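You operate a simulated robot arm through the tools that you are given. There is no shell and no other tool. Be economical: measure what you need, move in short steps, check, and stop when the job is done.

The job below is to be done with a simulated two-armed robot. You get a single attempt, and the scene is never put back.

Task
Wipe up the spill on the worktop by the microwave with the hand towel and put it back.

The check looks at the end state, three seconds after you hand in, the way a careful person would. Anything else that was tipped, shoved, dropped, spilled or broken makes it a failure. Flat cloth is picked up by pressing the open fingertips on it (5 to 10 N) and closing them slowly along it; thin cloth reads only 2 to 8 mm in the jaws.

Robot
Two 7-joint arms with two-finger parallel grippers on one trunk, on a base that drives. Base frame: it is fixed to the floor where the robot stands at the start and does not move with it; the origin is under the middle of the robot, x ahead of it, y to its left, z up. Lengths are in m, angles in rad, forces in N, time in s.
The left shoulder is at the start at [0.05, 0.187, 1.135], the right one opposite. Payload 3.43 kg a hand.
Tool frame (each hand has its own): the origin (TCP) lies between the finger pads and is the grasp point; the fingertips stand 0.03 m ahead of it; z points along the fingers, y is the line along which they close. The gripper opens to 0.094 m. The fingers are 0.028 m wide and 0.01 m thick; the gripper's body (0.05 by 0.096 m) begins 0.055 m behind the TCP.
Orientation is that of the tool frame in the base frame, as a unit quaternion [w, x, y, z]. With the fingers straight down and closing along the base's y, the tool's x points along the base's -x, its y along +y and its z along -z.

Tools
- The arms move only by the tool jog_arm. It takes "left_motion", "right_motion" or both (then of equal length, played together; a hand with none holds still); each is a list that holds one entry, the list of rows, each a list of 6 numbers: the shift along the base's x, y, z in mm, then the turn, a rotation vector about the base's x, y, z in rad. In form: [[[dx, dy, dz, wx, wy, wz], ...]]. A call has 1 to 12 rows; each row is the pose to reach, as a shift and turn from the pose commanded when the call began. "left_grip" and "right_grip" are, for a hand that has rows, the gripper command, from -1 (shut) to 1 (fully open), values between in proportion, set as the call begins (left out, the last holds). A row lasts 0.2 s, in which the tool goes at most 0.05 m and 0.15 rad; a call with a longer step from one row to the next is refused whole, and so is a gripper value outside its range. A pose out of reach is approached as far as the arm can. The call stops where the force on the tool passes 40 N (or 10 N more than at its start, if that is more) or the arm is blocked; 0.2 s more then pass. The fingers move at their own pace (about 0.153 m/s each) and stop on an object; they squeeze with about 36 N. The grip force told is the motor's: it shows also when the fingers shut on nothing. Time passes only in rows, and 0.2 s behind the last, so rows that repeat a pose let the fingers close. The reply holds the time, the measured pose of the TCP, the force on the tool along the base axes, the opening and the grip force, in the units named above and with some noise, with the torque about the TCP (base axes, N m) and any sound that the robot's microphone picked up.
- Cameras (640 x 400 px; columns grow to the right, rows downward): "scene" is now at [0.133, -0.0529, 1.3052]; the picture's right is [-0.58, -0.82, 0.00], its down [-0.40, 0.28, -0.87] and it looks along [0.71, -0.50, -0.49] (base axes); focal length 251 px, centre (320, 200). "left" rides on the left gripper at [0.076, -0.014, -0.103] in its tool frame; the picture's right is [0.18, 0.98, 0.00], its down [-0.75, 0.14, -0.64] and it looks along [-0.63, 0.12, 0.77] (tool axes); focal length 243 px, centre (320, 200). "right" rides on the right gripper at [0.076, 0.014, -0.103] in its tool frame; the picture's right is [-0.18, 0.98, 0.00], its down [-0.75, -0.14, -0.64] and it looks along [-0.63, -0.12, 0.77] (tool axes); focal length 243 px, centre (320, 200). There is no depth. A picture from a camera that has moved, and an enlarged one, comes with that camera's place and axes in the base frame and with its lens.
- camera(camera): a new picture of that camera. The clock stands still meanwhile.
- lift_body(by): slides the trunk up (or, below 0, down) by that many m; the arms and the scene camera ride with it, the base frame stays. It gives what a move gives, with no picture.
- drive_base(legs): drives the robot by 1 to 6 legs, each [ahead, left, turn to the left] in m, m and rad, along the robot's own axes; the way and the turn of a leg run together, so that a leg with both is an arc; at most 1.5 m and 3.142 rad a leg. The arms and the cameras ride along, it lands a little off, and it stops where it bumps. It gives what a move gives.
- head_to(pan, tilt): turns the head with the scene camera to pan (to the left, within 1.396 rad either way) and tilt (down, from -0.506 to 1.204), counted from straight ahead of the robot. It gives what a move gives.
- zoom(camera, box): a new picture of the part [left, top, right, bottom] of that camera's present view, enlarged. The clock stands still meanwhile.
- finish_job(): hands the job in; it is judged then, once.

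Go step by step. Nothing tells you exact positions but the pictures and the camera data: compare them with the known pose of the tool, close in by small moves and look again before you grip or let go. The budget is 120 turns and 100 pictures, counting those below and the enlarged ones. Unless the task says otherwise, let go and move clear before handing in, and close with one line.

The tools are called after "Call:" as a command line: name --argument value ..., lists and objects as JSON in quotes. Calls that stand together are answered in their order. jog_arm: Moves the arms, as the interface text tells. Its arguments: {"type":"object","properties":{"left_motion":{"type":"array"},"left_grip":{"type":"number"},"right_motion":{"type":"array"},"right_grip":{"type":"number"}},"required":[]} The other tools are called the same way: lift_body (by) slides the trunk up or down; drive_base (legs) drives the base; head_to (pan, tilt) turns the head that bears the scene camera; camera (camera) takes a picture; zoom (camera, box) takes an enlarged picture of a part of a camera's view; finish_job () hands the job in.

At the start:

```text
clock: 0.0
left_position: [0.4035, -0.0185, 1.1693]
left_tcp_rot: [0.001, -0.001, 1.0, 0.0]
left_force: [0.2, 0.1, -0.4]
left_moment: [0.03, -0.04, 0.02]
left_grip_width: 0.0943
left_gripper_force: 0.0
right_position: [0.3369, -0.4442, 1.187]
right_tcp_rot: [0.0, -0.001, 1.0, 0.001]
right_force: [-0.2, 0.4, 0.7]
right_moment: [-0.01, 0.02, 0.04]
right_grip_width: 0.0939
right_gripper_force: 0.1
trunk travel left (down, up): [-0.35, 0.082]
robot x, y, heading: [0.0005, -0.0, -0.004]
head pan, tilt: [-0.616, 0.513]
```

scene: 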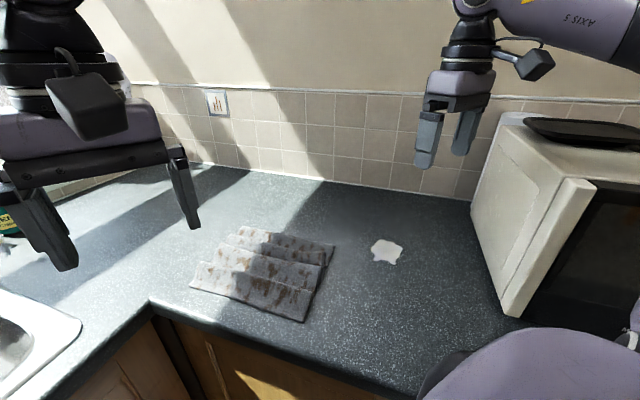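
right: 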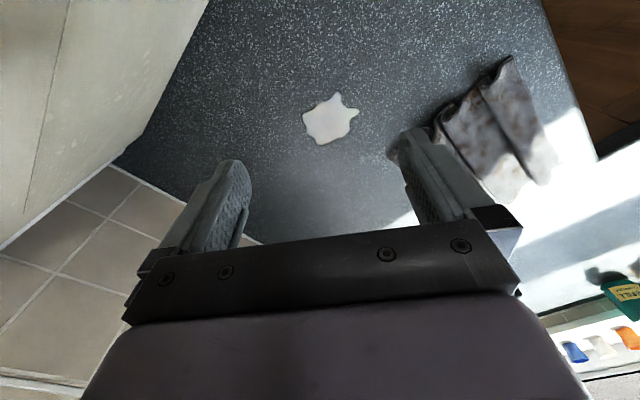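
left: 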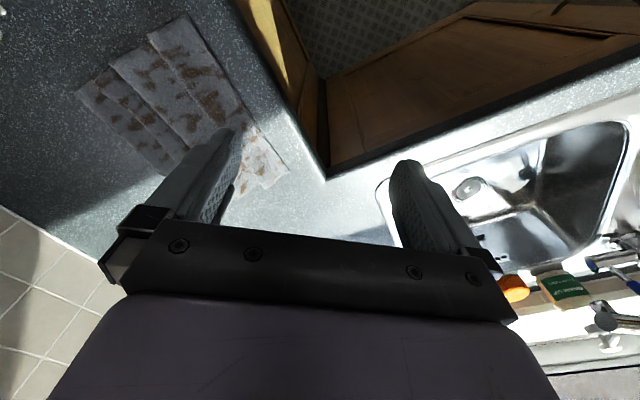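

I see a brown-patched towel on the worktop around (0.56, -0.20) and a white spill around (0.45, -0.49), left of the microwave. I'll look closer at both before planning the grasp.

Call:
zoom --camera "scene" --box '[170, 200, 430, 362]'

Call:
zoom --camera "left" --box '[60, 0, 320, 200]'

Call:
head_to --pan -0.4 --tilt 0.8

Call:
camera --camera "scene"

```text
2.46 times, centred on (300, 281) of scene
camera zoom: at [0.133, -0.0529, 1.3052], right [-0.58, -0.82, 0.0], down [-0.4, 0.28, -0.87], along [0.71, -0.5, -0.49], focal length 619 px, centre (369, 1)
```

zoom: 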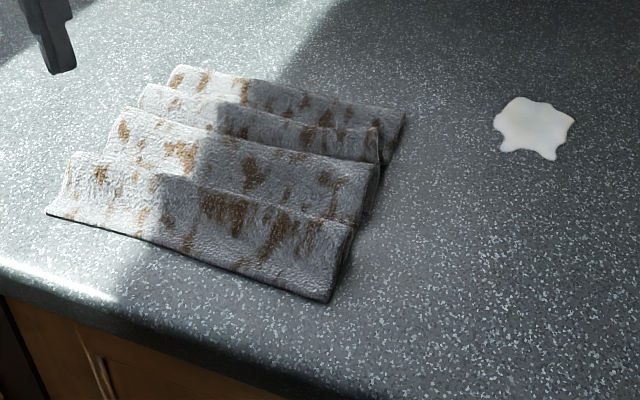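

```text
2.00 times, centred on (190, 100) of left
camera zoom: at [0.328, -0.0321, 1.2718], right [-0.19, 0.98, 0.0], down [0.75, 0.14, 0.64], along [0.63, 0.12, -0.77], focal length 485 px, centre (580, 400)
```

zoom: 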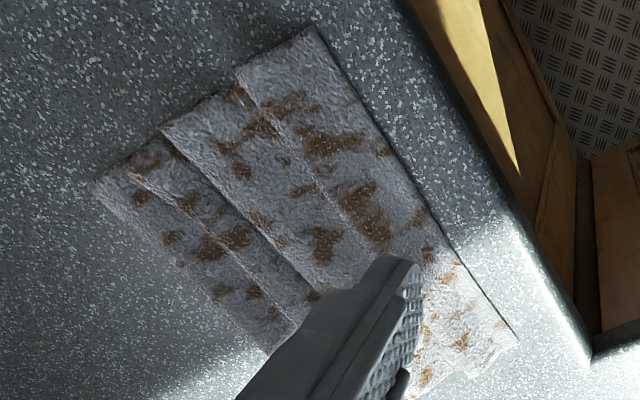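

```text
clock: 0.8
left_position: [0.404, -0.0176, 1.1694]
left_tcp_rot: [0.0, -0.002, 1.0, 0.0]
left_force: [0.7, 0.0, -0.4]
left_moment: [0.01, -0.01, 0.01]
left_grip_width: 0.0941
left_gripper_force: 0.0
right_position: [0.3388, -0.4435, 1.1856]
right_tcp_rot: [0.001, -0.001, 1.0, 0.001]
right_force: [0.3, -0.2, 0.5]
right_moment: [0.0, 0.01, 0.01]
right_grip_width: 0.0938
right_gripper_force: 0.1
trunk travel left (down, up): [-0.35, 0.082]
robot x, y, heading: [0.0016, -0.0016, 0.001]
head pan, tilt: [-0.4, 0.799]
```

```text
94 pictures are left
camera scene: at [0.1333, -0.0319, 1.2805], right [-0.39, -0.92, 0.0], down [-0.66, 0.28, -0.7], along [0.64, -0.27, -0.72], focal length 251 px, centre (320, 200)
```

scene: 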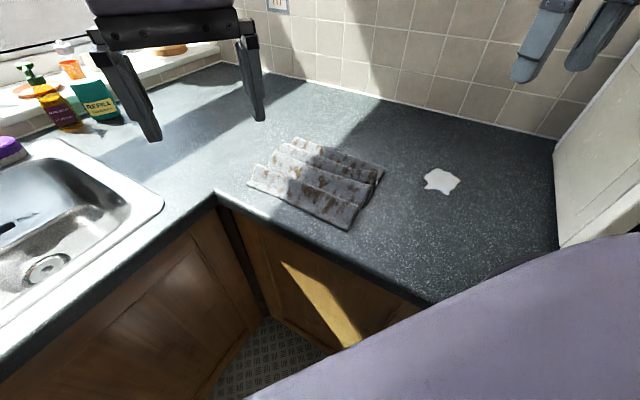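

The towel is pleated, its corners are about (0.77,-0.22), (0.54,-0.39), (0.40,-0.21) and (0.61,-0.04), and its ridges run toward the spill at (0.443,-0.487). I'll bring the right hand over the towel's near-right end with its fingers closing across the ridges, and move the left hand clear.

Call:
jog_arm --right_motion '[[[27, 26, -20, 0, 0, 0.114], [54, 53, -40, 0, 0, 0.228], [80, 80, -65, 0, 0, 0.342], [107, 106, -90, 0, 0, 0.456], [134, 132, -118, 0, 0, 0.57], [161, 159, -146, 0, 0, 0.685]]]' --left_motion '[[[-10, 30, 0, 0, 0, 0], [-20, 60, 0, 0, 0, 0], [-30, 90, 0, 0, 0, 0], [-40, 120, 0, 0, 0, 0], [-50, 150, 0, 0, 0, 0], [-60, 180, 0, 0, 0, 0]]]' --right_grip 0.2

Call:
camera --camera "right"

Call:
camera --camera "scene"

```text
clock: 2.2
left_position: [0.3434, 0.1646, 1.1693]
left_tcp_rot: [0.001, -0.001, 1.0, 0.0]
left_force: [-0.7, -0.1, 0.1]
left_moment: [0.0, -0.04, -0.01]
left_grip_width: 0.094
left_gripper_force: 0.0
right_position: [0.4657, -0.2557, 1.038]
right_tcp_rot: [0.002, -0.334, 0.942, -0.001]
right_force: [0.0, -0.3, 0.3]
right_moment: [-0.03, -0.03, -0.01]
right_grip_width: 0.0564
right_gripper_force: 0.0
right hand out of reach, approached as far as the arm can: row 5, 6
trunk travel left (down, up): [-0.35, 0.082]
robot x, y, heading: [0.003, 0.0003, 0.003]
head pan, tilt: [-0.4, 0.799]
```

```text
93 pictures are left
camera right: at [0.3975, -0.2917, 1.1407], right [-0.48, 0.88, 0.0], down [0.67, 0.37, 0.65], along [0.57, 0.31, -0.76], focal length 243 px, centre (320, 200)
```

right: 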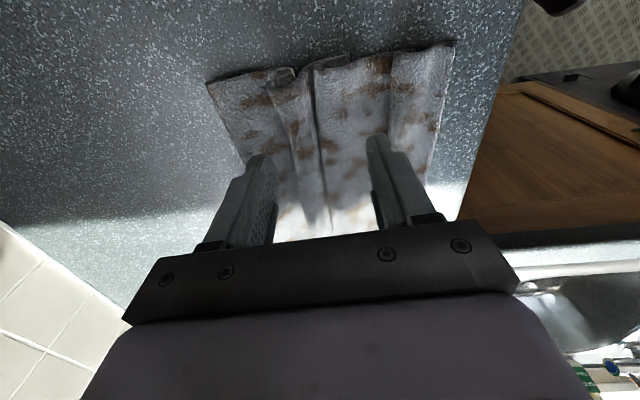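

```text
92 pictures are left
camera scene: at [0.1329, -0.03, 1.2798], right [-0.39, -0.92, 0.0], down [-0.66, 0.28, -0.7], along [0.64, -0.27, -0.72], focal length 251 px, centre (320, 200)
```

scene: 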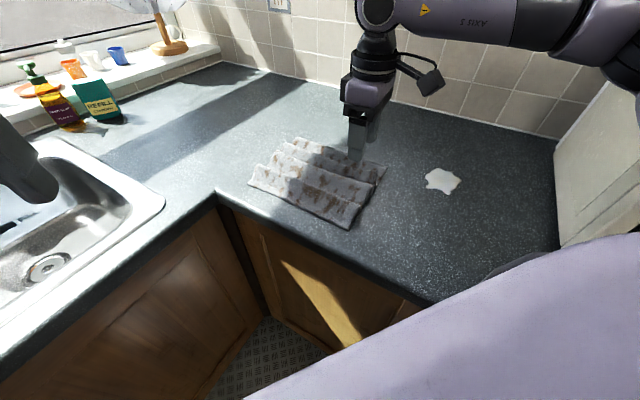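

The hand stopped a little short of the target, but it hangs just inside the towel's near end and lines up with the folds. I'll go down part way and check.

Call:
jog_arm --right_motion '[[[0, 0, -30, 0, 0, 0], [0, 0, -60, 0, 0, 0], [0, 0, -90, 0, 0, 0]]]'

Call:
camera --camera "right"

```text
clock: 3.0
left_position: [0.3431, 0.1623, 1.1704]
left_tcp_rot: [0.001, -0.001, 1.0, -0.001]
left_force: [-0.4, 0.5, -0.6]
left_moment: [-0.02, 0.0, 0.01]
left_grip_width: 0.0941
left_gripper_force: 0.0
right_position: [0.4662, -0.2571, 0.9479]
right_tcp_rot: [0.003, -0.334, 0.942, 0.0]
right_force: [0.1, -0.5, 4.0]
right_moment: [-0.06, -0.05, -0.01]
right_grip_width: 0.056
right_gripper_force: 0.1
trunk travel left (down, up): [-0.35, 0.082]
robot x, y, heading: [-0.0005, -0.0001, 0.003]
head pan, tilt: [-0.4, 0.799]
```

```text
91 pictures are left
camera right: at [0.3978, -0.293, 1.051], right [-0.48, 0.88, 0.0], down [0.67, 0.37, 0.65], along [0.57, 0.31, -0.76], focal length 243 px, centre (320, 200)
```

right: 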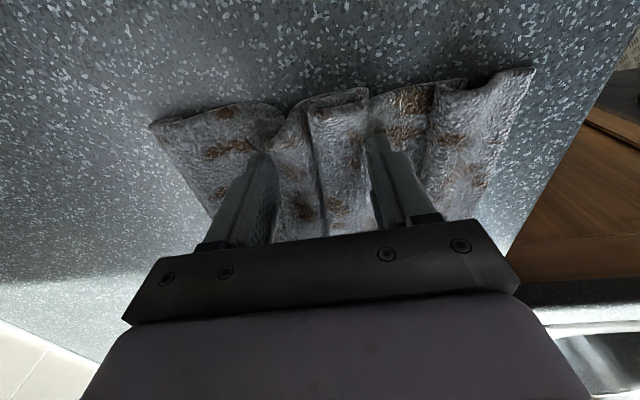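

The fingertips already feel about 4 N at 0.918 and a fold stands between them. I'll go a little lower.

Call:
jog_arm --right_motion '[[[0, 0, -6, 0, 0, 0], [0, 0, -12, 0, 0, 0], [0, 0, -18, 0, 0, 0]]]'

Call:
camera --camera "right"

Call:
zoom --camera "scene" --box '[230, 100, 470, 250]'

```text
clock: 3.6
left_position: [0.3432, 0.1625, 1.1701]
left_tcp_rot: [0.001, 0.0, 1.0, -0.001]
left_force: [-0.2, 0.6, 0.7]
left_moment: [0.0, 0.02, 0.02]
left_grip_width: 0.0939
left_gripper_force: 0.0
right_position: [0.4689, -0.2559, 0.9459]
right_tcp_rot: [0.011, -0.335, 0.942, -0.001]
right_force: [-5.2, -1.6, 20.5]
right_moment: [-0.11, 0.17, -0.02]
right_grip_width: 0.0565
right_gripper_force: 0.1
trunk travel left (down, up): [-0.35, 0.082]
robot x, y, heading: [-0.0017, 0.0023, -0.004]
head pan, tilt: [-0.4, 0.799]
stopped in row 2 (right hand): the force on the tool passed its limit (the readings are from after the stop); the commanded pose is now the measured one
```

```text
90 pictures are left
camera right: at [0.3987, -0.2925, 1.0479], right [-0.48, 0.88, -0.01], down [0.66, 0.36, 0.66], along [0.58, 0.31, -0.75], focal length 243 px, centre (320, 200)
```

right: 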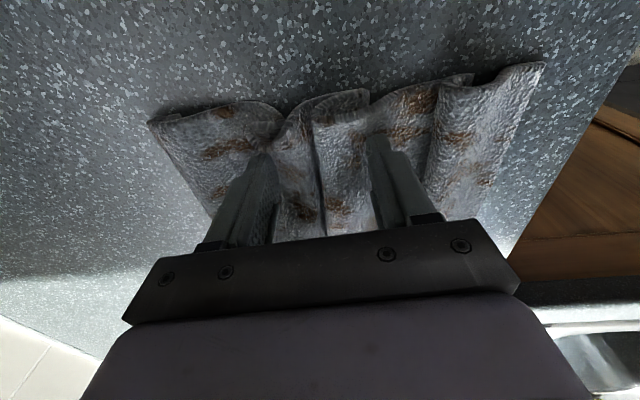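

```text
2.67 times, centred on (350, 175) of scene
camera zoom: at [0.1321, -0.0315, 1.2807], right [-0.39, -0.92, 0.0], down [-0.66, 0.28, -0.7], along [0.64, -0.27, -0.72], focal length 670 px, centre (240, 267)
```

zoom: 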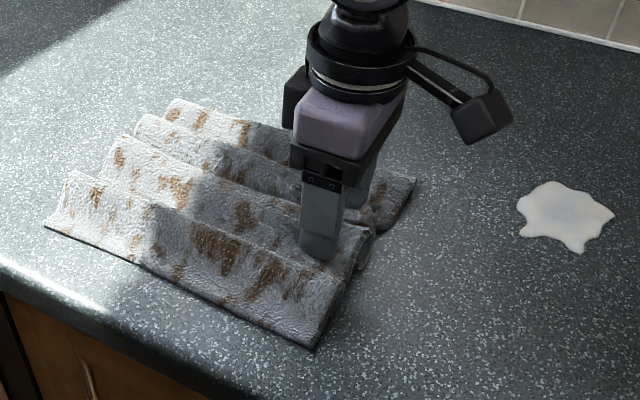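

The tips are pressing at about 20 N, so I'll ease off 3 mm and close in stages.

Call:
jog_arm --right_motion '[[[0, 0, 3, 0, 0, 0]]]' --right_grip 0.0

Call:
jog_arm --right_motion '[[[0, 0, 0, 0, 0, 0]]]' --right_grip -0.25

Call:
camera --camera "right"

```text
clock: 4.0
left_position: [0.343, 0.162, 1.17]
left_tcp_rot: [0.001, -0.001, 1.0, -0.001]
left_force: [0.0, -0.2, -0.2]
left_moment: [-0.03, 0.01, -0.03]
left_grip_width: 0.094
left_gripper_force: 0.1
right_position: [0.4688, -0.2566, 0.947]
right_tcp_rot: [0.008, -0.334, 0.942, -0.001]
right_force: [2.3, 0.6, 11.6]
right_moment: [-0.04, -0.06, 0.04]
right_grip_width: 0.0465
right_gripper_force: 0.0
trunk travel left (down, up): [-0.35, 0.082]
robot x, y, heading: [-0.0011, 0.003, 0.001]
head pan, tilt: [-0.4, 0.799]
```

```text
clock: 4.4
left_position: [0.3425, 0.1618, 1.1706]
left_tcp_rot: [0.001, -0.002, 1.0, -0.001]
left_force: [-0.3, -0.5, -0.1]
left_moment: [-0.02, 0.02, 0.01]
left_grip_width: 0.0941
left_gripper_force: 0.0
right_position: [0.4682, -0.2554, 0.9471]
right_tcp_rot: [0.008, -0.334, 0.943, -0.002]
right_force: [1.3, 0.5, 14.4]
right_moment: [-0.04, 0.02, 0.03]
right_grip_width: 0.0338
right_gripper_force: 0.1
trunk travel left (down, up): [-0.35, 0.082]
robot x, y, heading: [0.0025, -0.0015, 0.005]
head pan, tilt: [-0.4, 0.799]
```

```text
88 pictures are left
camera right: at [0.3985, -0.2928, 1.0487], right [-0.48, 0.88, -0.01], down [0.66, 0.36, 0.65], along [0.58, 0.31, -0.76], focal length 243 px, centre (320, 200)
```

right: 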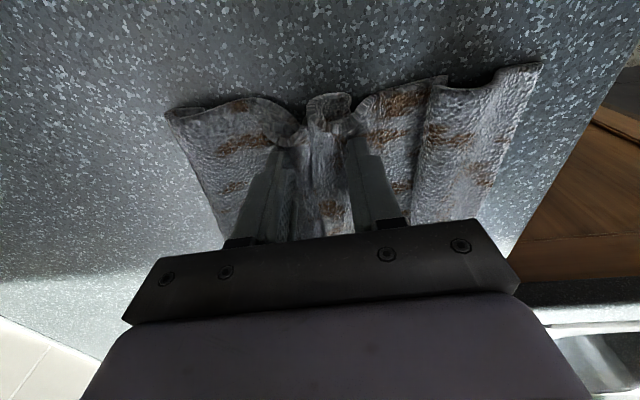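

Cloth is bunching up between the fingers, so I'll keep closing.

Call:
jog_arm --right_motion '[[[0, 0, 0, 0, 0, 0]]]' --right_grip -0.5

Call:
jog_arm --right_motion '[[[0, 0, 0, 0, 0, 0]]]' --right_grip -0.75

Call:
jog_arm --right_motion '[[[0, 0, 0, 0, 0, 0], [0, 0, 0, 0, 0, 0]]]' --right_grip -1

Call:
camera --camera "right"

```text
clock: 4.8
left_position: [0.3428, 0.1614, 1.1714]
left_tcp_rot: [0.0, 0.0, 1.0, -0.001]
left_force: [-0.3, 0.1, -0.6]
left_moment: [0.01, -0.01, 0.02]
left_grip_width: 0.0939
left_gripper_force: 0.0
right_position: [0.4672, -0.2568, 0.9464]
right_tcp_rot: [0.008, -0.335, 0.942, -0.002]
right_force: [0.8, 0.0, 15.1]
right_moment: [0.02, 0.08, 0.02]
right_grip_width: 0.0244
right_gripper_force: 0.9
trunk travel left (down, up): [-0.35, 0.082]
robot x, y, heading: [0.0021, -0.0007, -0.002]
head pan, tilt: [-0.4, 0.799]
```

```text
clock: 5.2
left_position: [0.3425, 0.1619, 1.1698]
left_tcp_rot: [0.001, -0.001, 1.0, -0.001]
left_force: [0.2, 0.3, 0.2]
left_moment: [0.02, -0.01, -0.02]
left_grip_width: 0.0939
left_gripper_force: 0.0
right_position: [0.4672, -0.2551, 0.9473]
right_tcp_rot: [0.009, -0.334, 0.942, -0.002]
right_force: [-0.3, 0.7, 16.8]
right_moment: [0.1, 0.05, 0.04]
right_grip_width: 0.0144
right_gripper_force: 13.0
trunk travel left (down, up): [-0.35, 0.082]
robot x, y, heading: [0.002, 0.0007, -0.0]
head pan, tilt: [-0.4, 0.799]
```

```text
clock: 5.8
left_position: [0.3415, 0.1628, 1.1702]
left_tcp_rot: [0.0, -0.002, 1.0, 0.0]
left_force: [0.9, 0.2, -0.4]
left_moment: [-0.01, -0.01, -0.04]
left_grip_width: 0.0938
left_gripper_force: 0.1
right_position: [0.4674, -0.2551, 0.9467]
right_tcp_rot: [0.008, -0.334, 0.942, -0.001]
right_force: [-0.9, 1.1, 18.3]
right_moment: [0.1, 0.07, 0.03]
right_grip_width: 0.0116
right_gripper_force: 35.2
trunk travel left (down, up): [-0.35, 0.082]
robot x, y, heading: [0.0002, 0.0025, -0.001]
head pan, tilt: [-0.4, 0.799]
```

```text
87 pictures are left
camera right: at [0.3981, -0.2924, 1.0492], right [-0.48, 0.88, -0.01], down [0.66, 0.36, 0.65], along [0.58, 0.31, -0.76], focal length 243 px, centre (320, 200)
```

right: 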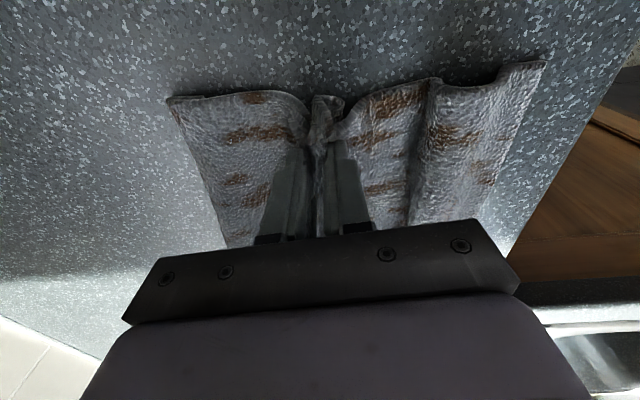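

I have a firm pinch (11 mm of cloth at 35 N). I'll lift it slightly and drag the towel across the spill, stopping just past it and well short of the microwave.

Call:
jog_arm --right_motion '[[[0, 0, 12, 0, 0, 0], [-8, -27, 12, 0, 0, 0], [-15, -54, 12, 0, 0, 0], [-22, -81, 12, 0, 0, 0], [-30, -108, 12, 0, 0, 0], [-38, -135, 12, 0, 0, 0]]]'

Call:
camera --camera "scene"

```text
clock: 7.4
left_position: [0.3484, 0.1838, 1.1645]
left_tcp_rot: [-0.003, -0.009, 1.0, -0.009]
left_force: [-1.1, 0.6, 0.1]
left_moment: [-0.04, 0.01, -0.02]
left_grip_width: 0.0941
left_gripper_force: 0.0
right_position: [0.4234, -0.2622, 0.9601]
right_tcp_rot: [-0.002, -0.402, 0.915, -0.039]
right_force: [0.0, -0.3, 0.2]
right_moment: [0.07, 0.02, -0.15]
right_grip_width: 0.0089
right_gripper_force: 36.0
right hand out of reach, approached as far as the arm can: row 2, 3, 4, 5, 6
trunk travel left (down, up): [-0.35, 0.082]
robot x, y, heading: [-0.0002, 0.0034, 0.015]
head pan, tilt: [-0.4, 0.799]
stopped in row 6 (right hand): the arm was blocked; the commanded pose is now the measured one
```

```text
86 pictures are left
camera scene: at [0.1425, -0.0112, 1.2788], right [-0.37, -0.93, 0.02], down [-0.67, 0.26, -0.7], along [0.64, -0.27, -0.72], focal length 251 px, centre (320, 200)
```

scene: 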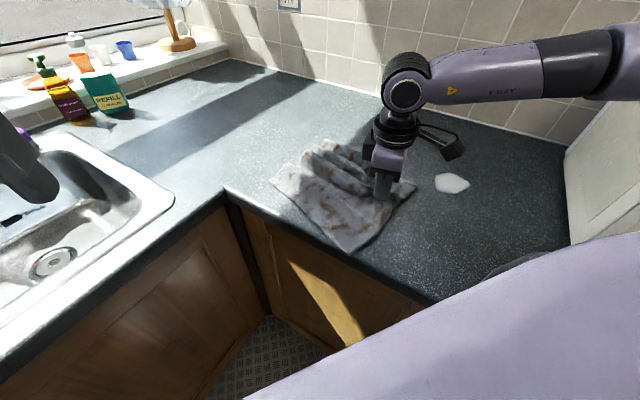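

The arm was blocked, and I suspect the elbow or forearm is touching the microwave. I'll look that way.

Call:
head_to --pan -1.1 --tilt 0.45

Call:
camera --camera "scene"

Call:
camera --camera "right"

```text
clock: 8.4
left_position: [0.3503, 0.183, 1.1622]
left_tcp_rot: [-0.005, -0.007, 1.0, -0.01]
left_force: [-0.2, 0.2, 0.0]
left_moment: [-0.05, 0.02, 0.03]
left_grip_width: 0.0941
left_gripper_force: 0.1
right_position: [0.4228, -0.2633, 0.9569]
right_tcp_rot: [-0.006, -0.401, 0.915, -0.038]
right_force: [0.1, 0.6, 0.8]
right_moment: [0.02, -0.03, -0.15]
right_grip_width: 0.0092
right_gripper_force: 35.9
trunk travel left (down, up): [-0.35, 0.082]
robot x, y, heading: [0.0012, 0.0038, 0.017]
head pan, tilt: [-1.1, 0.45]
```

```text
85 pictures are left
camera scene: at [0.1126, -0.0615, 1.3107], right [-0.88, -0.47, 0.02], down [-0.21, 0.37, -0.91], along [0.42, -0.8, -0.43], focal length 251 px, centre (320, 200)
```

scene: 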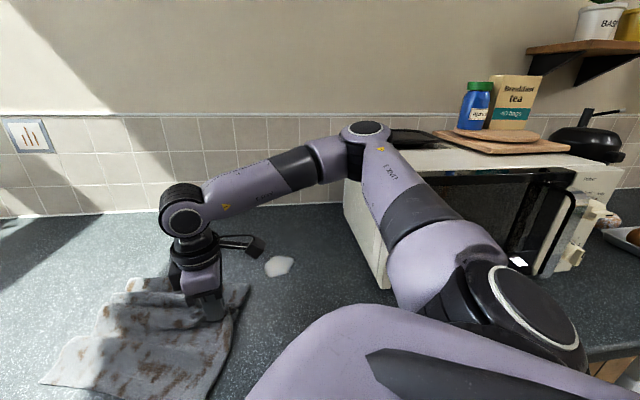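

```text
84 pictures are left
camera right: at [0.3585, -0.3007, 1.0622], right [-0.6, 0.8, -0.07], down [0.6, 0.51, 0.62], along [0.53, 0.32, -0.78], focal length 243 px, centre (320, 200)
```

right: 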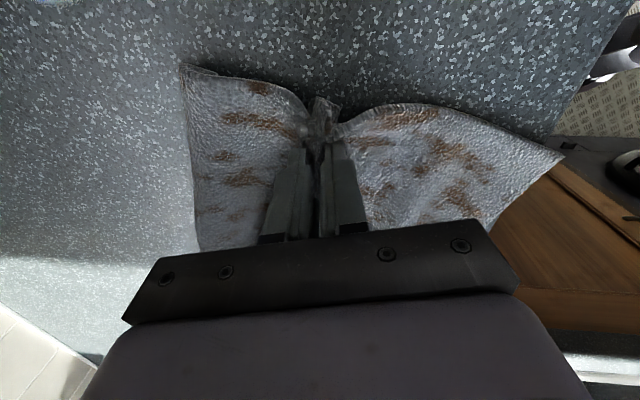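

The right elbow is bearing on the microwave's left side, so this arm can't reach the spill safely. I'll back off right away to where I gripped the towel, then check whether the microwave moved.

Call:
jog_arm --right_motion '[[[15, 3, 3, 0.025, 0.005, -0.047], [30, 6, 3, 0.05, 0.01, -0.095], [46, 8, 0, 0.076, 0.014, -0.142], [46, 8, 0, 0.076, 0.014, -0.142]]]'

Call:
head_to --pan -0.616 --tilt 0.513

Call:
camera --camera "scene"

```text
clock: 9.4
left_position: [0.3421, 0.1647, 1.1688]
left_tcp_rot: [0.001, -0.005, 1.0, -0.001]
left_force: [-1.1, 0.3, 0.5]
left_moment: [0.0, 0.01, 0.04]
left_grip_width: 0.0942
left_gripper_force: 0.1
right_position: [0.4589, -0.275, 0.9569]
right_tcp_rot: [0.01, -0.322, 0.947, 0.01]
right_force: [-0.8, -0.1, 1.1]
right_moment: [-0.09, -0.06, 0.14]
right_grip_width: 0.0088
right_gripper_force: 36.0
trunk travel left (down, up): [-0.35, 0.082]
robot x, y, heading: [0.0006, 0.0008, 0.01]
head pan, tilt: [-1.1, 0.45]
```

```text
clock: 10.4
left_position: [0.3423, 0.1656, 1.1691]
left_tcp_rot: [0.001, -0.005, 1.0, -0.001]
left_force: [0.7, -0.3, 0.1]
left_moment: [0.01, 0.01, 0.02]
left_grip_width: 0.0941
left_gripper_force: 0.0
right_position: [0.46, -0.2745, 0.9559]
right_tcp_rot: [0.009, -0.323, 0.946, 0.009]
right_force: [-0.6, 0.1, 0.4]
right_moment: [-0.02, -0.04, 0.13]
right_grip_width: 0.0088
right_gripper_force: 35.8
trunk travel left (down, up): [-0.35, 0.082]
robot x, y, heading: [0.0023, -0.0009, 0.006]
head pan, tilt: [-0.616, 0.513]
```

```text
83 pictures are left
camera scene: at [0.1338, -0.0513, 1.3052], right [-0.57, -0.82, 0.0], down [-0.4, 0.28, -0.87], along [0.72, -0.5, -0.49], focal length 251 px, centre (320, 200)
```

scene: 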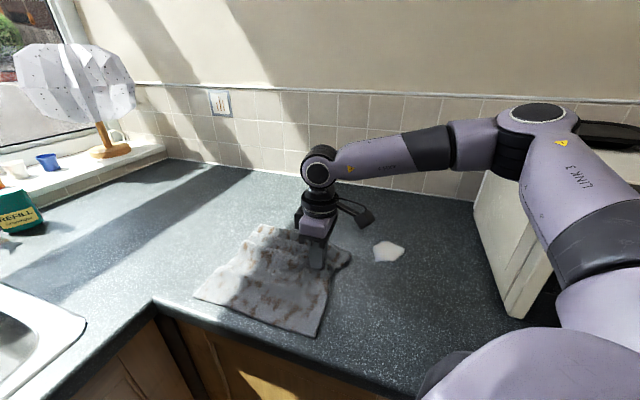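

The microwave sits where it was: the corner matches the first picture. I'll set the towel back, release it and retract this arm, then turn the robot so the left arm, with its elbow away from the microwave, can do the wiping.

Call:
jog_arm --right_motion '[[[7, 18, -6, 0, 0, 0]]]'

Call:
jog_arm --right_motion '[[[0, 0, 0, 0, 0, 0], [0, 0, 0, 0, 0, 0]]]' --right_grip -0.3

Call:
jog_arm --right_motion '[[[0, 0, 40, 0, 0, 0], [0, 0, 85, 0, 0, 0], [0, 0, 130, 0, 0, 0], [-30, 0, 165, 0, 0, -0.13], [-60, 0, 190, 0, 0, -0.26], [-95, 0, 210, 0, 0, -0.4], [-130, -15, 230, 0, 0, -0.54], [-160, -30, 240, 0, 0, -0.66]]]'

Call:
camera --camera "scene"

```text
clock: 10.8
left_position: [0.3433, 0.1673, 1.17]
left_tcp_rot: [0.001, -0.005, 1.0, 0.0]
left_force: [0.8, 0.2, 0.0]
left_moment: [-0.01, 0.03, 0.02]
left_grip_width: 0.0939
left_gripper_force: 0.0
right_position: [0.4666, -0.2561, 0.9528]
right_tcp_rot: [0.01, -0.325, 0.946, 0.008]
right_force: [0.1, -0.5, 5.8]
right_moment: [0.01, 0.0, 0.11]
right_grip_width: 0.0091
right_gripper_force: 36.5
trunk travel left (down, up): [-0.35, 0.082]
robot x, y, heading: [-0.0009, -0.0015, 0.009]
head pan, tilt: [-0.616, 0.513]
```

```text
clock: 11.4
left_position: [0.3429, 0.1647, 1.1701]
left_tcp_rot: [0.0, -0.005, 1.0, 0.0]
left_force: [1.0, -0.3, 0.9]
left_moment: [-0.01, 0.01, 0.0]
left_grip_width: 0.0941
left_gripper_force: 0.0
right_position: [0.4666, -0.2567, 0.9502]
right_tcp_rot: [0.01, -0.324, 0.946, 0.008]
right_force: [-0.1, -0.4, 1.4]
right_moment: [-0.05, 0.03, -0.02]
right_grip_width: 0.0329
right_gripper_force: 0.1
trunk travel left (down, up): [-0.35, 0.082]
robot x, y, heading: [0.0022, 0.0018, 0.013]
head pan, tilt: [-0.616, 0.513]
```

```text
clock: 13.2
left_position: [0.3415, 0.165, 1.17]
left_tcp_rot: [0.001, -0.005, 1.0, -0.001]
left_force: [0.8, 0.6, 0.0]
left_moment: [-0.01, -0.02, 0.01]
left_grip_width: 0.0942
left_gripper_force: 0.0
right_position: [0.3051, -0.2872, 1.1911]
right_tcp_rot: [0.011, 0.002, 1.0, 0.007]
right_force: [-0.5, 0.3, 0.3]
right_moment: [-0.02, -0.01, 0.01]
right_grip_width: 0.0328
right_gripper_force: 0.1
trunk travel left (down, up): [-0.35, 0.082]
robot x, y, heading: [0.0042, 0.0031, 0.012]
head pan, tilt: [-0.616, 0.513]
```

```text
82 pictures are left
camera scene: at [0.1334, -0.0515, 1.3052], right [-0.57, -0.82, 0.0], down [-0.4, 0.28, -0.87], along [0.72, -0.5, -0.49], focal length 251 px, centre (320, 200)
```

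scene: 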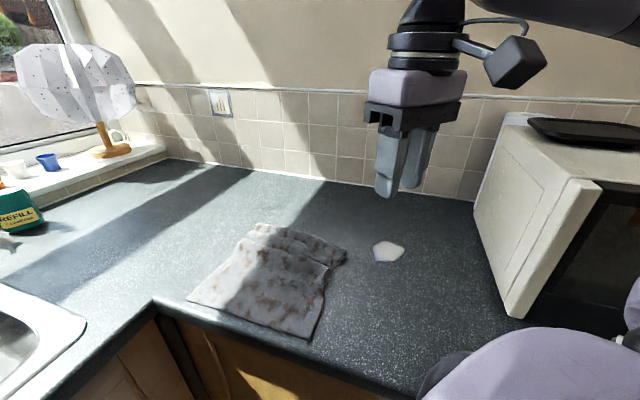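

The towel is back close to its place and the microwave is undisturbed. Before turning I'll see how far out the right elbow sits.

Call:
jog_arm --right_motion '[[[-30, 10, 10, 0, 0, 0], [-60, 20, 20, 0, 0, 0], [-90, 30, 30, 0, 0, 0]]]'

Call:
head_to --pan -1.25 --tilt 0.5

Call:
camera --camera "scene"

```text
clock: 14.0
left_position: [0.3419, 0.1662, 1.1693]
left_tcp_rot: [0.001, -0.005, 1.0, -0.001]
left_force: [0.7, 0.1, 0.0]
left_moment: [-0.01, -0.04, -0.01]
left_grip_width: 0.0938
left_gripper_force: 0.0
right_position: [0.2157, -0.2566, 1.2204]
right_tcp_rot: [0.011, 0.0, 1.0, 0.006]
right_force: [-0.6, 1.1, -0.1]
right_moment: [-0.03, 0.01, 0.02]
right_grip_width: 0.033
right_gripper_force: 0.0
trunk travel left (down, up): [-0.35, 0.082]
robot x, y, heading: [-0.0007, 0.0027, 0.014]
head pan, tilt: [-0.616, 0.513]
```

```text
clock: 15.0
left_position: [0.3422, 0.1647, 1.1698]
left_tcp_rot: [0.0, -0.006, 1.0, -0.002]
left_force: [1.3, 0.0, 1.0]
left_moment: [0.0, 0.01, 0.04]
left_grip_width: 0.094
left_gripper_force: 0.0
right_position: [0.2178, -0.257, 1.2198]
right_tcp_rot: [0.011, 0.0, 1.0, 0.006]
right_force: [-0.1, 0.4, 0.0]
right_moment: [-0.04, 0.0, 0.01]
right_grip_width: 0.0329
right_gripper_force: 0.1
trunk travel left (down, up): [-0.35, 0.082]
robot x, y, heading: [0.0011, 0.0028, 0.01]
head pan, tilt: [-1.25, 0.499]
```

```text
81 pictures are left
camera scene: at [0.0891, -0.0856, 1.3064], right [-0.95, -0.33, 0.0], down [-0.16, 0.45, -0.88], along [0.29, -0.83, -0.48], focal length 251 px, centre (320, 200)
```

scene: 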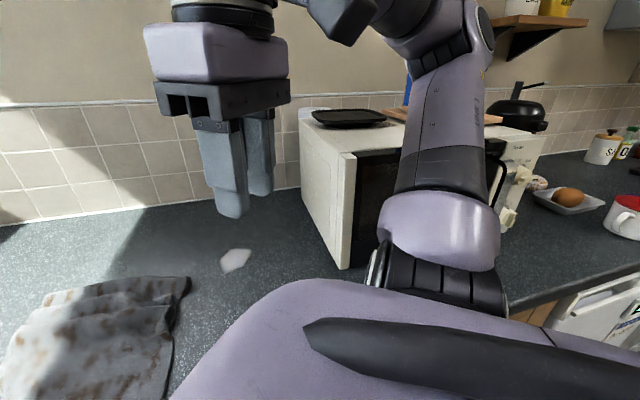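

The right elbow is folded high and will swing away from the microwave as I turn right. I'll turn about 1.1 rad in place.

Call:
drive_base --legs '[[0, 0, -0.55], [0, 0, -0.55]]'

Call:
head_to --pan 0.3 --tilt 0.7

Call:
camera --camera "scene"

```text
clock: 18.4
left_position: [0.3029, -0.2297, 1.1699]
left_tcp_rot: [0.001, 0.518, 0.855, 0.0]
left_force: [0.2, 0.6, -0.2]
left_moment: [-0.01, 0.0, 0.03]
left_grip_width: 0.0942
left_gripper_force: 0.1
right_position: [-0.1311, -0.309, 1.2208]
right_tcp_rot: [0.013, 0.523, 0.852, 0.0]
right_force: [0.3, -0.4, -0.1]
right_moment: [0.0, 0.02, 0.02]
right_grip_width: 0.0331
right_gripper_force: 0.1
trunk travel left (down, up): [-0.35, 0.082]
robot x, y, heading: [0.0024, -0.001, -1.092]
head pan, tilt: [-1.25, 0.499]
```

```text
clock: 20.1
left_position: [0.3041, -0.2301, 1.1708]
left_tcp_rot: [0.0, 0.518, 0.855, -0.002]
left_force: [-0.5, -0.2, 0.7]
left_moment: [-0.02, 0.02, -0.01]
left_grip_width: 0.0941
left_gripper_force: 0.0
right_position: [-0.1312, -0.31, 1.2201]
right_tcp_rot: [0.014, 0.524, 0.852, -0.001]
right_force: [0.3, 0.1, -0.2]
right_moment: [0.03, -0.02, -0.01]
right_grip_width: 0.0332
right_gripper_force: 0.0
trunk travel left (down, up): [-0.35, 0.082]
robot x, y, heading: [0.0016, 0.0007, -1.092]
head pan, tilt: [0.3, 0.7]
```

```text
80 pictures are left
camera scene: at [0.0878, -0.1123, 1.2887], right [-0.71, -0.7, 0.0], down [-0.45, 0.46, -0.77], along [0.54, -0.54, -0.64], focal length 251 px, centre (320, 200)
```

scene: 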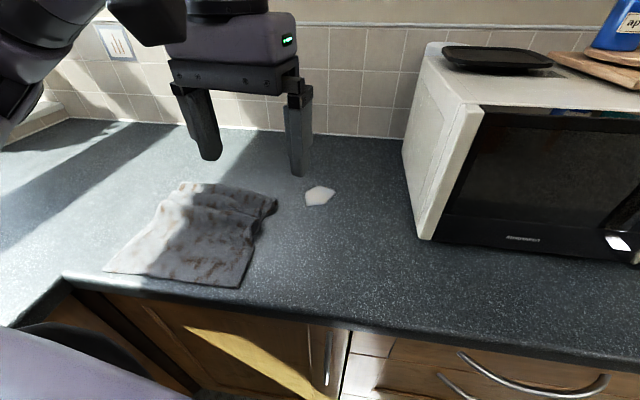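

I can now see the spill and towel clearly with the microwave off to the right. I'll bring the left hand over the towel's right end, turned toward closing across the folds.

Call:
jog_arm --left_motion '[[[24, -5, -17, 0, 0, -0.13], [48, -10, -34, 0, 0, -0.26], [71, -15, -51, 0, 0, -0.39], [95, -20, -68, 0, 0, -0.52], [119, -25, -85, 0, 0, -0.65], [142, -30, -102, 0, 0, -0.78], [166, -35, -120, 0, 0, -0.9]]]' --left_grip 0.3

Call:
camera --camera "left"

Call:
camera --camera "scene"

```text
clock: 21.7
left_position: [0.4341, -0.2461, 1.0651]
left_tcp_rot: [0.0, 0.816, 0.578, 0.0]
left_force: [0.4, -0.2, -0.2]
left_moment: [-0.01, 0.01, -0.03]
left_grip_width: 0.0611
left_gripper_force: 0.0
left hand out of reach, approached as far as the arm can: row 7
right_position: [-0.1303, -0.3103, 1.2194]
right_tcp_rot: [0.013, 0.523, 0.852, -0.001]
right_force: [0.4, 0.2, -0.2]
right_moment: [0.03, 0.01, -0.01]
right_grip_width: 0.033
right_gripper_force: 0.1
trunk travel left (down, up): [-0.35, 0.082]
robot x, y, heading: [0.0012, 0.0035, -1.095]
head pan, tilt: [0.3, 0.7]
```

```text
79 pictures are left
camera left: at [0.4478, -0.1687, 1.1672], right [0.99, -0.15, 0.0], down [-0.12, -0.76, 0.64], along [-0.1, -0.63, -0.77], focal length 243 px, centre (320, 200)
```

left: 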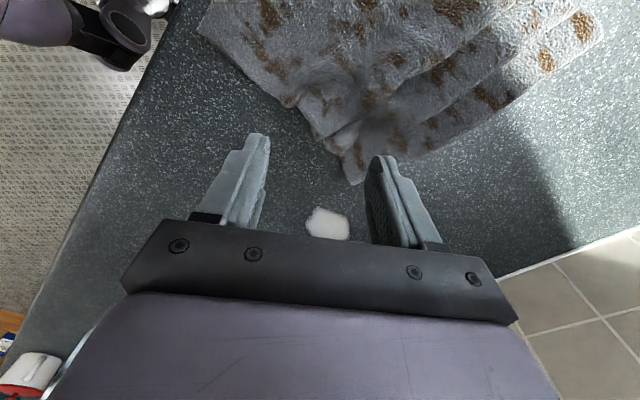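

```text
78 pictures are left
camera scene: at [0.0877, -0.1125, 1.2887], right [-0.71, -0.7, 0.0], down [-0.45, 0.46, -0.76], along [0.54, -0.54, -0.64], focal length 251 px, centre (320, 200)
```

scene: 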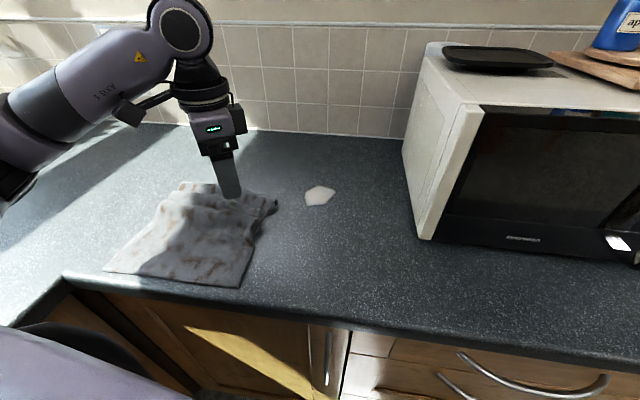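

The hand hangs over the earlier pinch bundle, but the spill is near the limit of this arm's reach. I'll look down to see how much room the base has in front of it.

Call:
head_to --pan 0.2 --tilt 1.2

Call:
camera --camera "scene"

```text
clock: 22.6
left_position: [0.4343, -0.2456, 1.0663]
left_tcp_rot: [0.0, 0.815, 0.58, 0.0]
left_force: [-0.5, 0.5, 0.1]
left_moment: [-0.02, -0.03, 0.01]
left_grip_width: 0.0611
left_gripper_force: 0.0
right_position: [-0.1317, -0.3086, 1.22]
right_tcp_rot: [0.013, 0.523, 0.852, -0.001]
right_force: [0.2, 0.6, 0.8]
right_moment: [0.01, -0.01, 0.03]
right_grip_width: 0.0329
right_gripper_force: 0.2
trunk travel left (down, up): [-0.35, 0.082]
robot x, y, heading: [-0.001, -0.0034, -1.087]
head pan, tilt: [0.201, 1.201]
```

```text
77 pictures are left
camera scene: at [0.0633, -0.0953, 1.2528], right [-0.78, -0.63, 0.0], down [-0.59, 0.72, -0.36], along [0.23, -0.28, -0.93], focal length 251 px, centre (320, 200)
```

scene: 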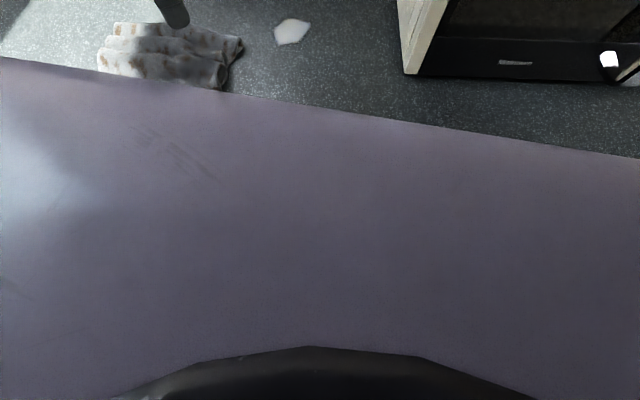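

The trunk hides the floor, so I'll first test whether this arm reaches past the spill, in free air above the worktop.

Call:
jog_arm --left_motion '[[[-6, -42, -10, 0, 0, 0.07], [-12, -84, -20, 0, 0, 0.14], [-18, -126, -30, 0, 0, 0.2], [-24, -168, -40, 0, 0, 0.27], [-30, -210, -50, 0, 0, 0.33], [-36, -254, -55, 0, 0, 0.4]]]'

Call:
head_to --pan 0.3 --tilt 0.7

Call:
camera --camera "scene"

```text
clock: 24.0
left_position: [0.3742, -0.4734, 1.0341]
left_tcp_rot: [0.001, 0.684, 0.73, 0.001]
left_force: [-0.5, 0.8, -0.3]
left_moment: [0.01, -0.04, -0.03]
left_grip_width: 0.061
left_gripper_force: 0.0
left hand out of reach, approached as far as the arm can: row 5, 6
right_position: [-0.1338, -0.3099, 1.2199]
right_tcp_rot: [0.013, 0.523, 0.852, 0.0]
right_force: [-0.2, -0.1, -1.0]
right_moment: [0.0, -0.11, -0.01]
right_grip_width: 0.0329
right_gripper_force: 0.1
trunk travel left (down, up): [-0.35, 0.082]
robot x, y, heading: [-0.0026, 0.0004, -1.089]
head pan, tilt: [0.201, 1.201]
```

```text
clock: 24.9
left_position: [0.3787, -0.473, 1.033]
left_tcp_rot: [0.0, 0.684, 0.729, 0.0]
left_force: [-0.3, 0.3, 0.4]
left_moment: [-0.01, 0.03, -0.03]
left_grip_width: 0.0613
left_gripper_force: 0.1
right_position: [-0.1313, -0.3104, 1.22]
right_tcp_rot: [0.013, 0.523, 0.852, -0.002]
right_force: [-0.8, 0.1, 0.8]
right_moment: [-0.02, 0.01, 0.02]
right_grip_width: 0.0329
right_gripper_force: 0.1
trunk travel left (down, up): [-0.35, 0.082]
robot x, y, heading: [-0.0, -0.0001, -1.085]
head pan, tilt: [0.3, 0.7]
```

```text
76 pictures are left
camera scene: at [0.0878, -0.1122, 1.2886], right [-0.71, -0.7, 0.0], down [-0.45, 0.46, -0.76], along [0.54, -0.54, -0.64], focal length 251 px, centre (320, 200)
```

scene: 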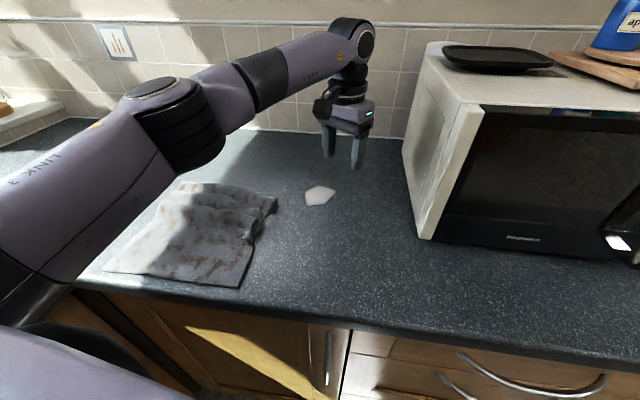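

This arm nearly reaches, so I need about 6 cm more. I'll ease the base gently toward the counter.

Call:
drive_base --legs '[[0.06, 0.012, 0]]'

Call:
camera --camera "scene"

```text
clock: 25.9
left_position: [0.3841, -0.4829, 1.0328]
left_tcp_rot: [0.0, 0.684, 0.729, 0.002]
left_force: [-1.1, -0.6, -0.4]
left_moment: [-0.03, -0.01, 0.01]
left_grip_width: 0.0611
left_gripper_force: 0.1
right_position: [-0.1232, -0.319, 1.2203]
right_tcp_rot: [0.013, 0.523, 0.852, -0.001]
right_force: [0.2, 0.4, 0.5]
right_moment: [0.01, -0.03, 0.0]
right_grip_width: 0.0329
right_gripper_force: 0.0
trunk travel left (down, up): [-0.35, 0.082]
robot x, y, heading: [0.0082, -0.0118, -1.089]
head pan, tilt: [0.3, 0.7]
stopped in leg 1: the robot was blocked; the commanded pose is now the measured one
```

```text
75 pictures are left
camera scene: at [0.096, -0.1221, 1.2889], right [-0.71, -0.7, 0.0], down [-0.45, 0.46, -0.77], along [0.54, -0.54, -0.64], focal length 251 px, centre (320, 200)
```

scene: 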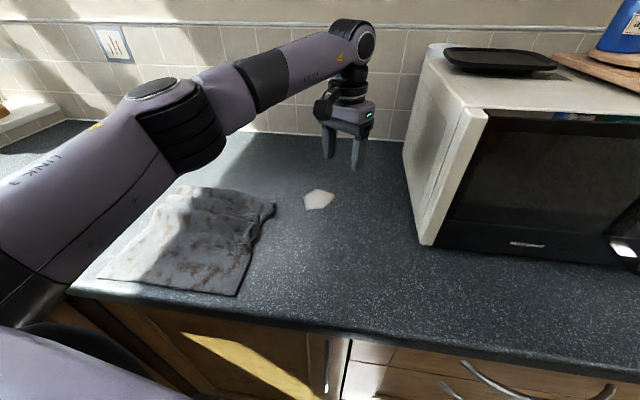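

The base is against the counter front. I'll retract the left hand, back the base off a bit and turn further right, which brings the left shoulder nearer the spill.

Call:
jog_arm --left_motion '[[[2, 40, 20, 0, 0, 0], [4, 80, 40, 0, 0, 0], [6, 120, 60, 0, 0, 0], [8, 160, 80, 0, 0, 0], [10, 200, 100, 0, 0, 0], [10, 240, 110, 0, 0, 0], [10, 280, 115, 0, 0, 0]]]'

Call:
drive_base --legs '[[-0.025, 0, 0], [0, 0, -0.42]]'

Call:
head_to --pan 0.7 --tilt 0.7

Call:
camera --camera "scene"

```text
clock: 27.4
left_position: [0.396, -0.2029, 1.1469]
left_tcp_rot: [-0.001, 0.684, 0.73, 0.001]
left_force: [-0.2, 0.3, 0.9]
left_moment: [0.02, 0.0, -0.04]
left_grip_width: 0.0612
left_gripper_force: 0.0
right_position: [-0.1225, -0.3187, 1.2198]
right_tcp_rot: [0.012, 0.524, 0.851, -0.002]
right_force: [-0.3, -0.1, -0.1]
right_moment: [0.01, 0.01, 0.0]
right_grip_width: 0.0328
right_gripper_force: 0.1
trunk travel left (down, up): [-0.35, 0.082]
robot x, y, heading: [0.0095, -0.0114, -1.088]
head pan, tilt: [0.3, 0.7]
```

```text
clock: 29.5
left_position: [0.2714, -0.3213, 1.1467]
left_tcp_rot: [0.0, 0.821, 0.571, 0.0]
left_force: [0.0, -0.3, -0.7]
left_moment: [0.01, 0.02, 0.0]
left_grip_width: 0.0613
left_gripper_force: 0.0
right_position: [-0.2493, -0.2171, 1.2192]
right_tcp_rot: [0.012, 0.689, 0.725, -0.003]
right_force: [-0.2, -0.6, 0.5]
right_moment: [0.0, 0.01, 0.02]
right_grip_width: 0.033
right_gripper_force: 0.0
trunk travel left (down, up): [-0.35, 0.082]
robot x, y, heading: [-0.0004, 0.0121, -1.516]
head pan, tilt: [0.3, 0.7]
```

```text
clock: 30.4
left_position: [0.2711, -0.3223, 1.1483]
left_tcp_rot: [0.0, 0.821, 0.571, 0.001]
left_force: [-0.1, 0.7, 0.3]
left_moment: [0.01, 0.01, -0.01]
left_grip_width: 0.061
left_gripper_force: 0.0
right_position: [-0.249, -0.2182, 1.2203]
right_tcp_rot: [0.012, 0.689, 0.725, -0.003]
right_force: [0.2, -0.4, 0.1]
right_moment: [0.01, -0.01, 0.03]
right_grip_width: 0.0329
right_gripper_force: 0.2
trunk travel left (down, up): [-0.35, 0.082]
robot x, y, heading: [-0.0036, 0.0101, -1.509]
head pan, tilt: [0.7, 0.7]
```

```text
74 pictures are left
camera scene: at [0.0604, -0.1085, 1.2887], right [-0.73, -0.69, 0.0], down [-0.44, 0.47, -0.76], along [0.53, -0.56, -0.64], focal length 251 px, centre (320, 200)
```

scene: 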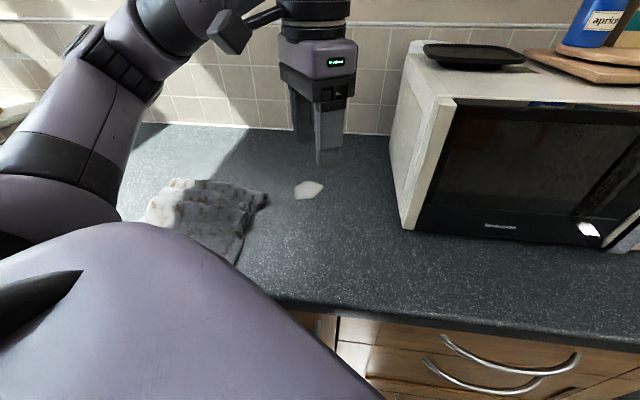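

Now I'll bring the left hand back over the towel's right end at lower height and look.

Call:
jog_arm --left_motion '[[[37, 12, -20, 0, 0, -0.06], [74, 24, -40, 0, 0, -0.12], [110, 36, -60, 0, 0, -0.18], [147, 48, -80, 0, 0, -0.24], [184, 60, -100, 0, 0, -0.3]]]'

Call:
camera --camera "left"

Call:
camera --camera "scene"

```text
clock: 31.6
left_position: [0.3753, -0.2733, 1.0804]
left_tcp_rot: [-0.002, 0.894, 0.447, -0.003]
left_force: [0.5, 0.0, -0.3]
left_moment: [0.04, -0.01, -0.03]
left_grip_width: 0.061
left_gripper_force: 0.1
left hand out of reach, approached as far as the arm can: row 4, 5
right_position: [-0.2495, -0.2187, 1.2196]
right_tcp_rot: [0.012, 0.689, 0.724, -0.002]
right_force: [-0.2, 0.2, 0.8]
right_moment: [0.02, -0.01, 0.01]
right_grip_width: 0.0327
right_gripper_force: 0.0
trunk travel left (down, up): [-0.35, 0.082]
robot x, y, heading: [-0.0029, 0.0099, -1.513]
head pan, tilt: [0.7, 0.7]
```

```text
73 pictures are left
camera left: at [0.41, -0.2024, 1.1821], right [0.9, -0.44, -0.01], down [-0.33, -0.69, 0.64], along [-0.29, -0.57, -0.77], focal length 243 px, centre (320, 200)
```

left: 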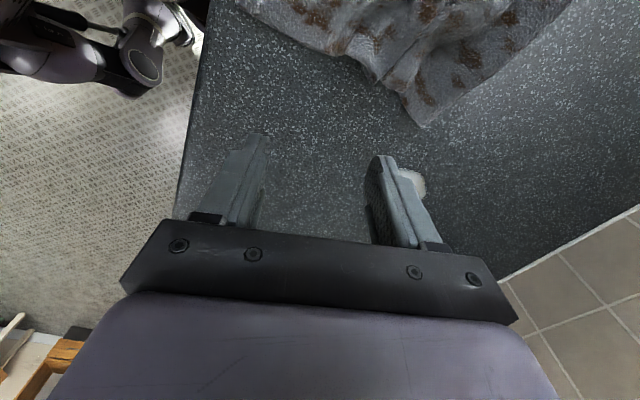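

```text
72 pictures are left
camera scene: at [0.0601, -0.1092, 1.2887], right [-0.73, -0.69, 0.0], down [-0.44, 0.47, -0.76], along [0.53, -0.55, -0.64], focal length 251 px, centre (320, 200)
```

scene: 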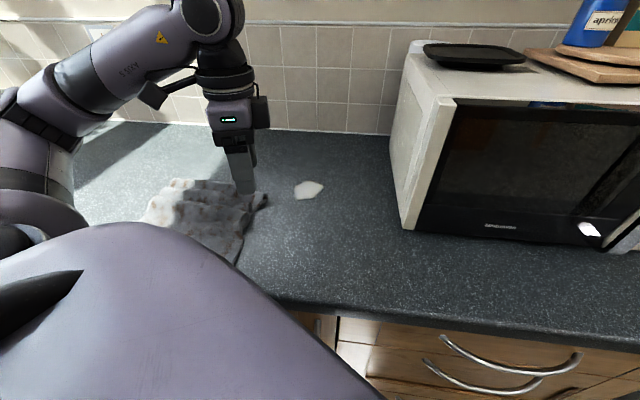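

Reach is being limited by wrist yaw, not distance. I'll turn the hand back toward the arm's natural direction and move over the bundle.

Call:
jog_arm --left_motion '[[[0, 0, 0, 0, 0, 0.13], [10, 0, 0, 0, 0, 0.26], [25, 3, -5, 0, 0, 0.39], [45, 6, -10, 0, 0, 0.52], [65, 9, -15, 0, 0, 0.65], [80, 11, -20, 0, 0, 0.78]]]'

Call:
camera --camera "left"

```text
clock: 33.0
left_position: [0.4555, -0.261, 1.0594]
left_tcp_rot: [-0.001, 0.662, 0.749, 0.0]
left_force: [-0.1, 0.0, -0.6]
left_moment: [0.02, -0.01, 0.02]
left_grip_width: 0.061
left_gripper_force: 0.0
right_position: [-0.2483, -0.2163, 1.2204]
right_tcp_rot: [0.011, 0.689, 0.724, -0.004]
right_force: [0.6, -0.2, 0.1]
right_moment: [-0.02, -0.02, 0.0]
right_grip_width: 0.0328
right_gripper_force: 0.1
trunk travel left (down, up): [-0.35, 0.082]
robot x, y, heading: [-0.0001, 0.0137, -1.512]
head pan, tilt: [0.7, 0.7]
```

```text
71 pictures are left
camera left: at [0.4326, -0.1863, 1.1622], right [0.95, 0.31, 0.0], down [0.23, -0.73, 0.64], along [0.2, -0.61, -0.77], focal length 243 px, centre (320, 200)
```

left: 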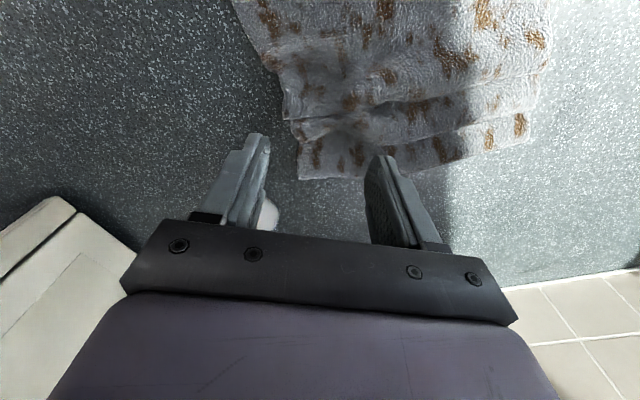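

Reach is fine now and the fingers line up over the towel's right edge. I'll shift slightly inward and descend toward contact.

Call:
jog_arm --left_motion '[[[6, 4, -35, 0, 0, 0], [12, 8, -70, 0, 0, 0], [14, 9, -95, 0, 0, 0], [14, 9, -105, 0, 0, 0]]]' --left_grip 0.3

Call:
jog_arm --left_motion '[[[0, 0, -8, 0, 0, 0], [0, 0, -14, 0, 0, 0]]]'

Call:
camera --camera "left"

```text
clock: 34.0
left_position: [0.4704, -0.2511, 0.9549]
left_tcp_rot: [0.0, 0.662, 0.749, 0.0]
left_force: [-0.4, -0.4, 2.3]
left_moment: [-0.01, -0.05, 0.02]
left_grip_width: 0.061
left_gripper_force: 0.1
right_position: [-0.2493, -0.2172, 1.2199]
right_tcp_rot: [0.012, 0.69, 0.724, -0.003]
right_force: [0.1, 0.2, -0.1]
right_moment: [0.03, 0.03, -0.01]
right_grip_width: 0.0328
right_gripper_force: 0.0
trunk travel left (down, up): [-0.35, 0.082]
robot x, y, heading: [-0.0011, 0.0084, -1.511]
head pan, tilt: [0.7, 0.7]
```

```text
clock: 34.8
left_position: [0.4694, -0.2534, 0.949]
left_tcp_rot: [0.008, 0.661, 0.75, -0.004]
left_force: [-1.6, 2.3, 22.9]
left_moment: [0.11, -0.1, 0.08]
left_grip_width: 0.0604
left_gripper_force: 0.0
right_position: [-0.2504, -0.2168, 1.2212]
right_tcp_rot: [0.013, 0.689, 0.724, -0.002]
right_force: [0.1, 0.8, -0.6]
right_moment: [0.0, -0.01, 0.0]
right_grip_width: 0.033
right_gripper_force: 0.0
trunk travel left (down, up): [-0.35, 0.082]
robot x, y, heading: [-0.0044, 0.0107, -1.51]
head pan, tilt: [0.7, 0.7]
stopped in row 2 (left hand): the force on the tool passed its limit (the readings are from after the stop); the commanded pose is now the measured one
```

```text
70 pictures are left
camera left: at [0.4459, -0.1773, 1.0485], right [0.95, 0.31, 0.0], down [0.23, -0.72, 0.66], along [0.2, -0.62, -0.75], focal length 243 px, centre (320, 200)
```

left: 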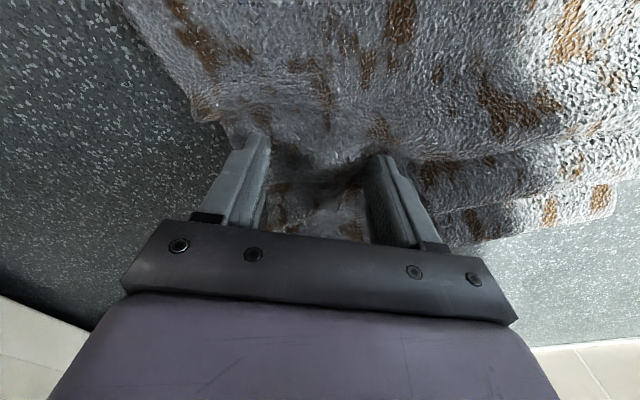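

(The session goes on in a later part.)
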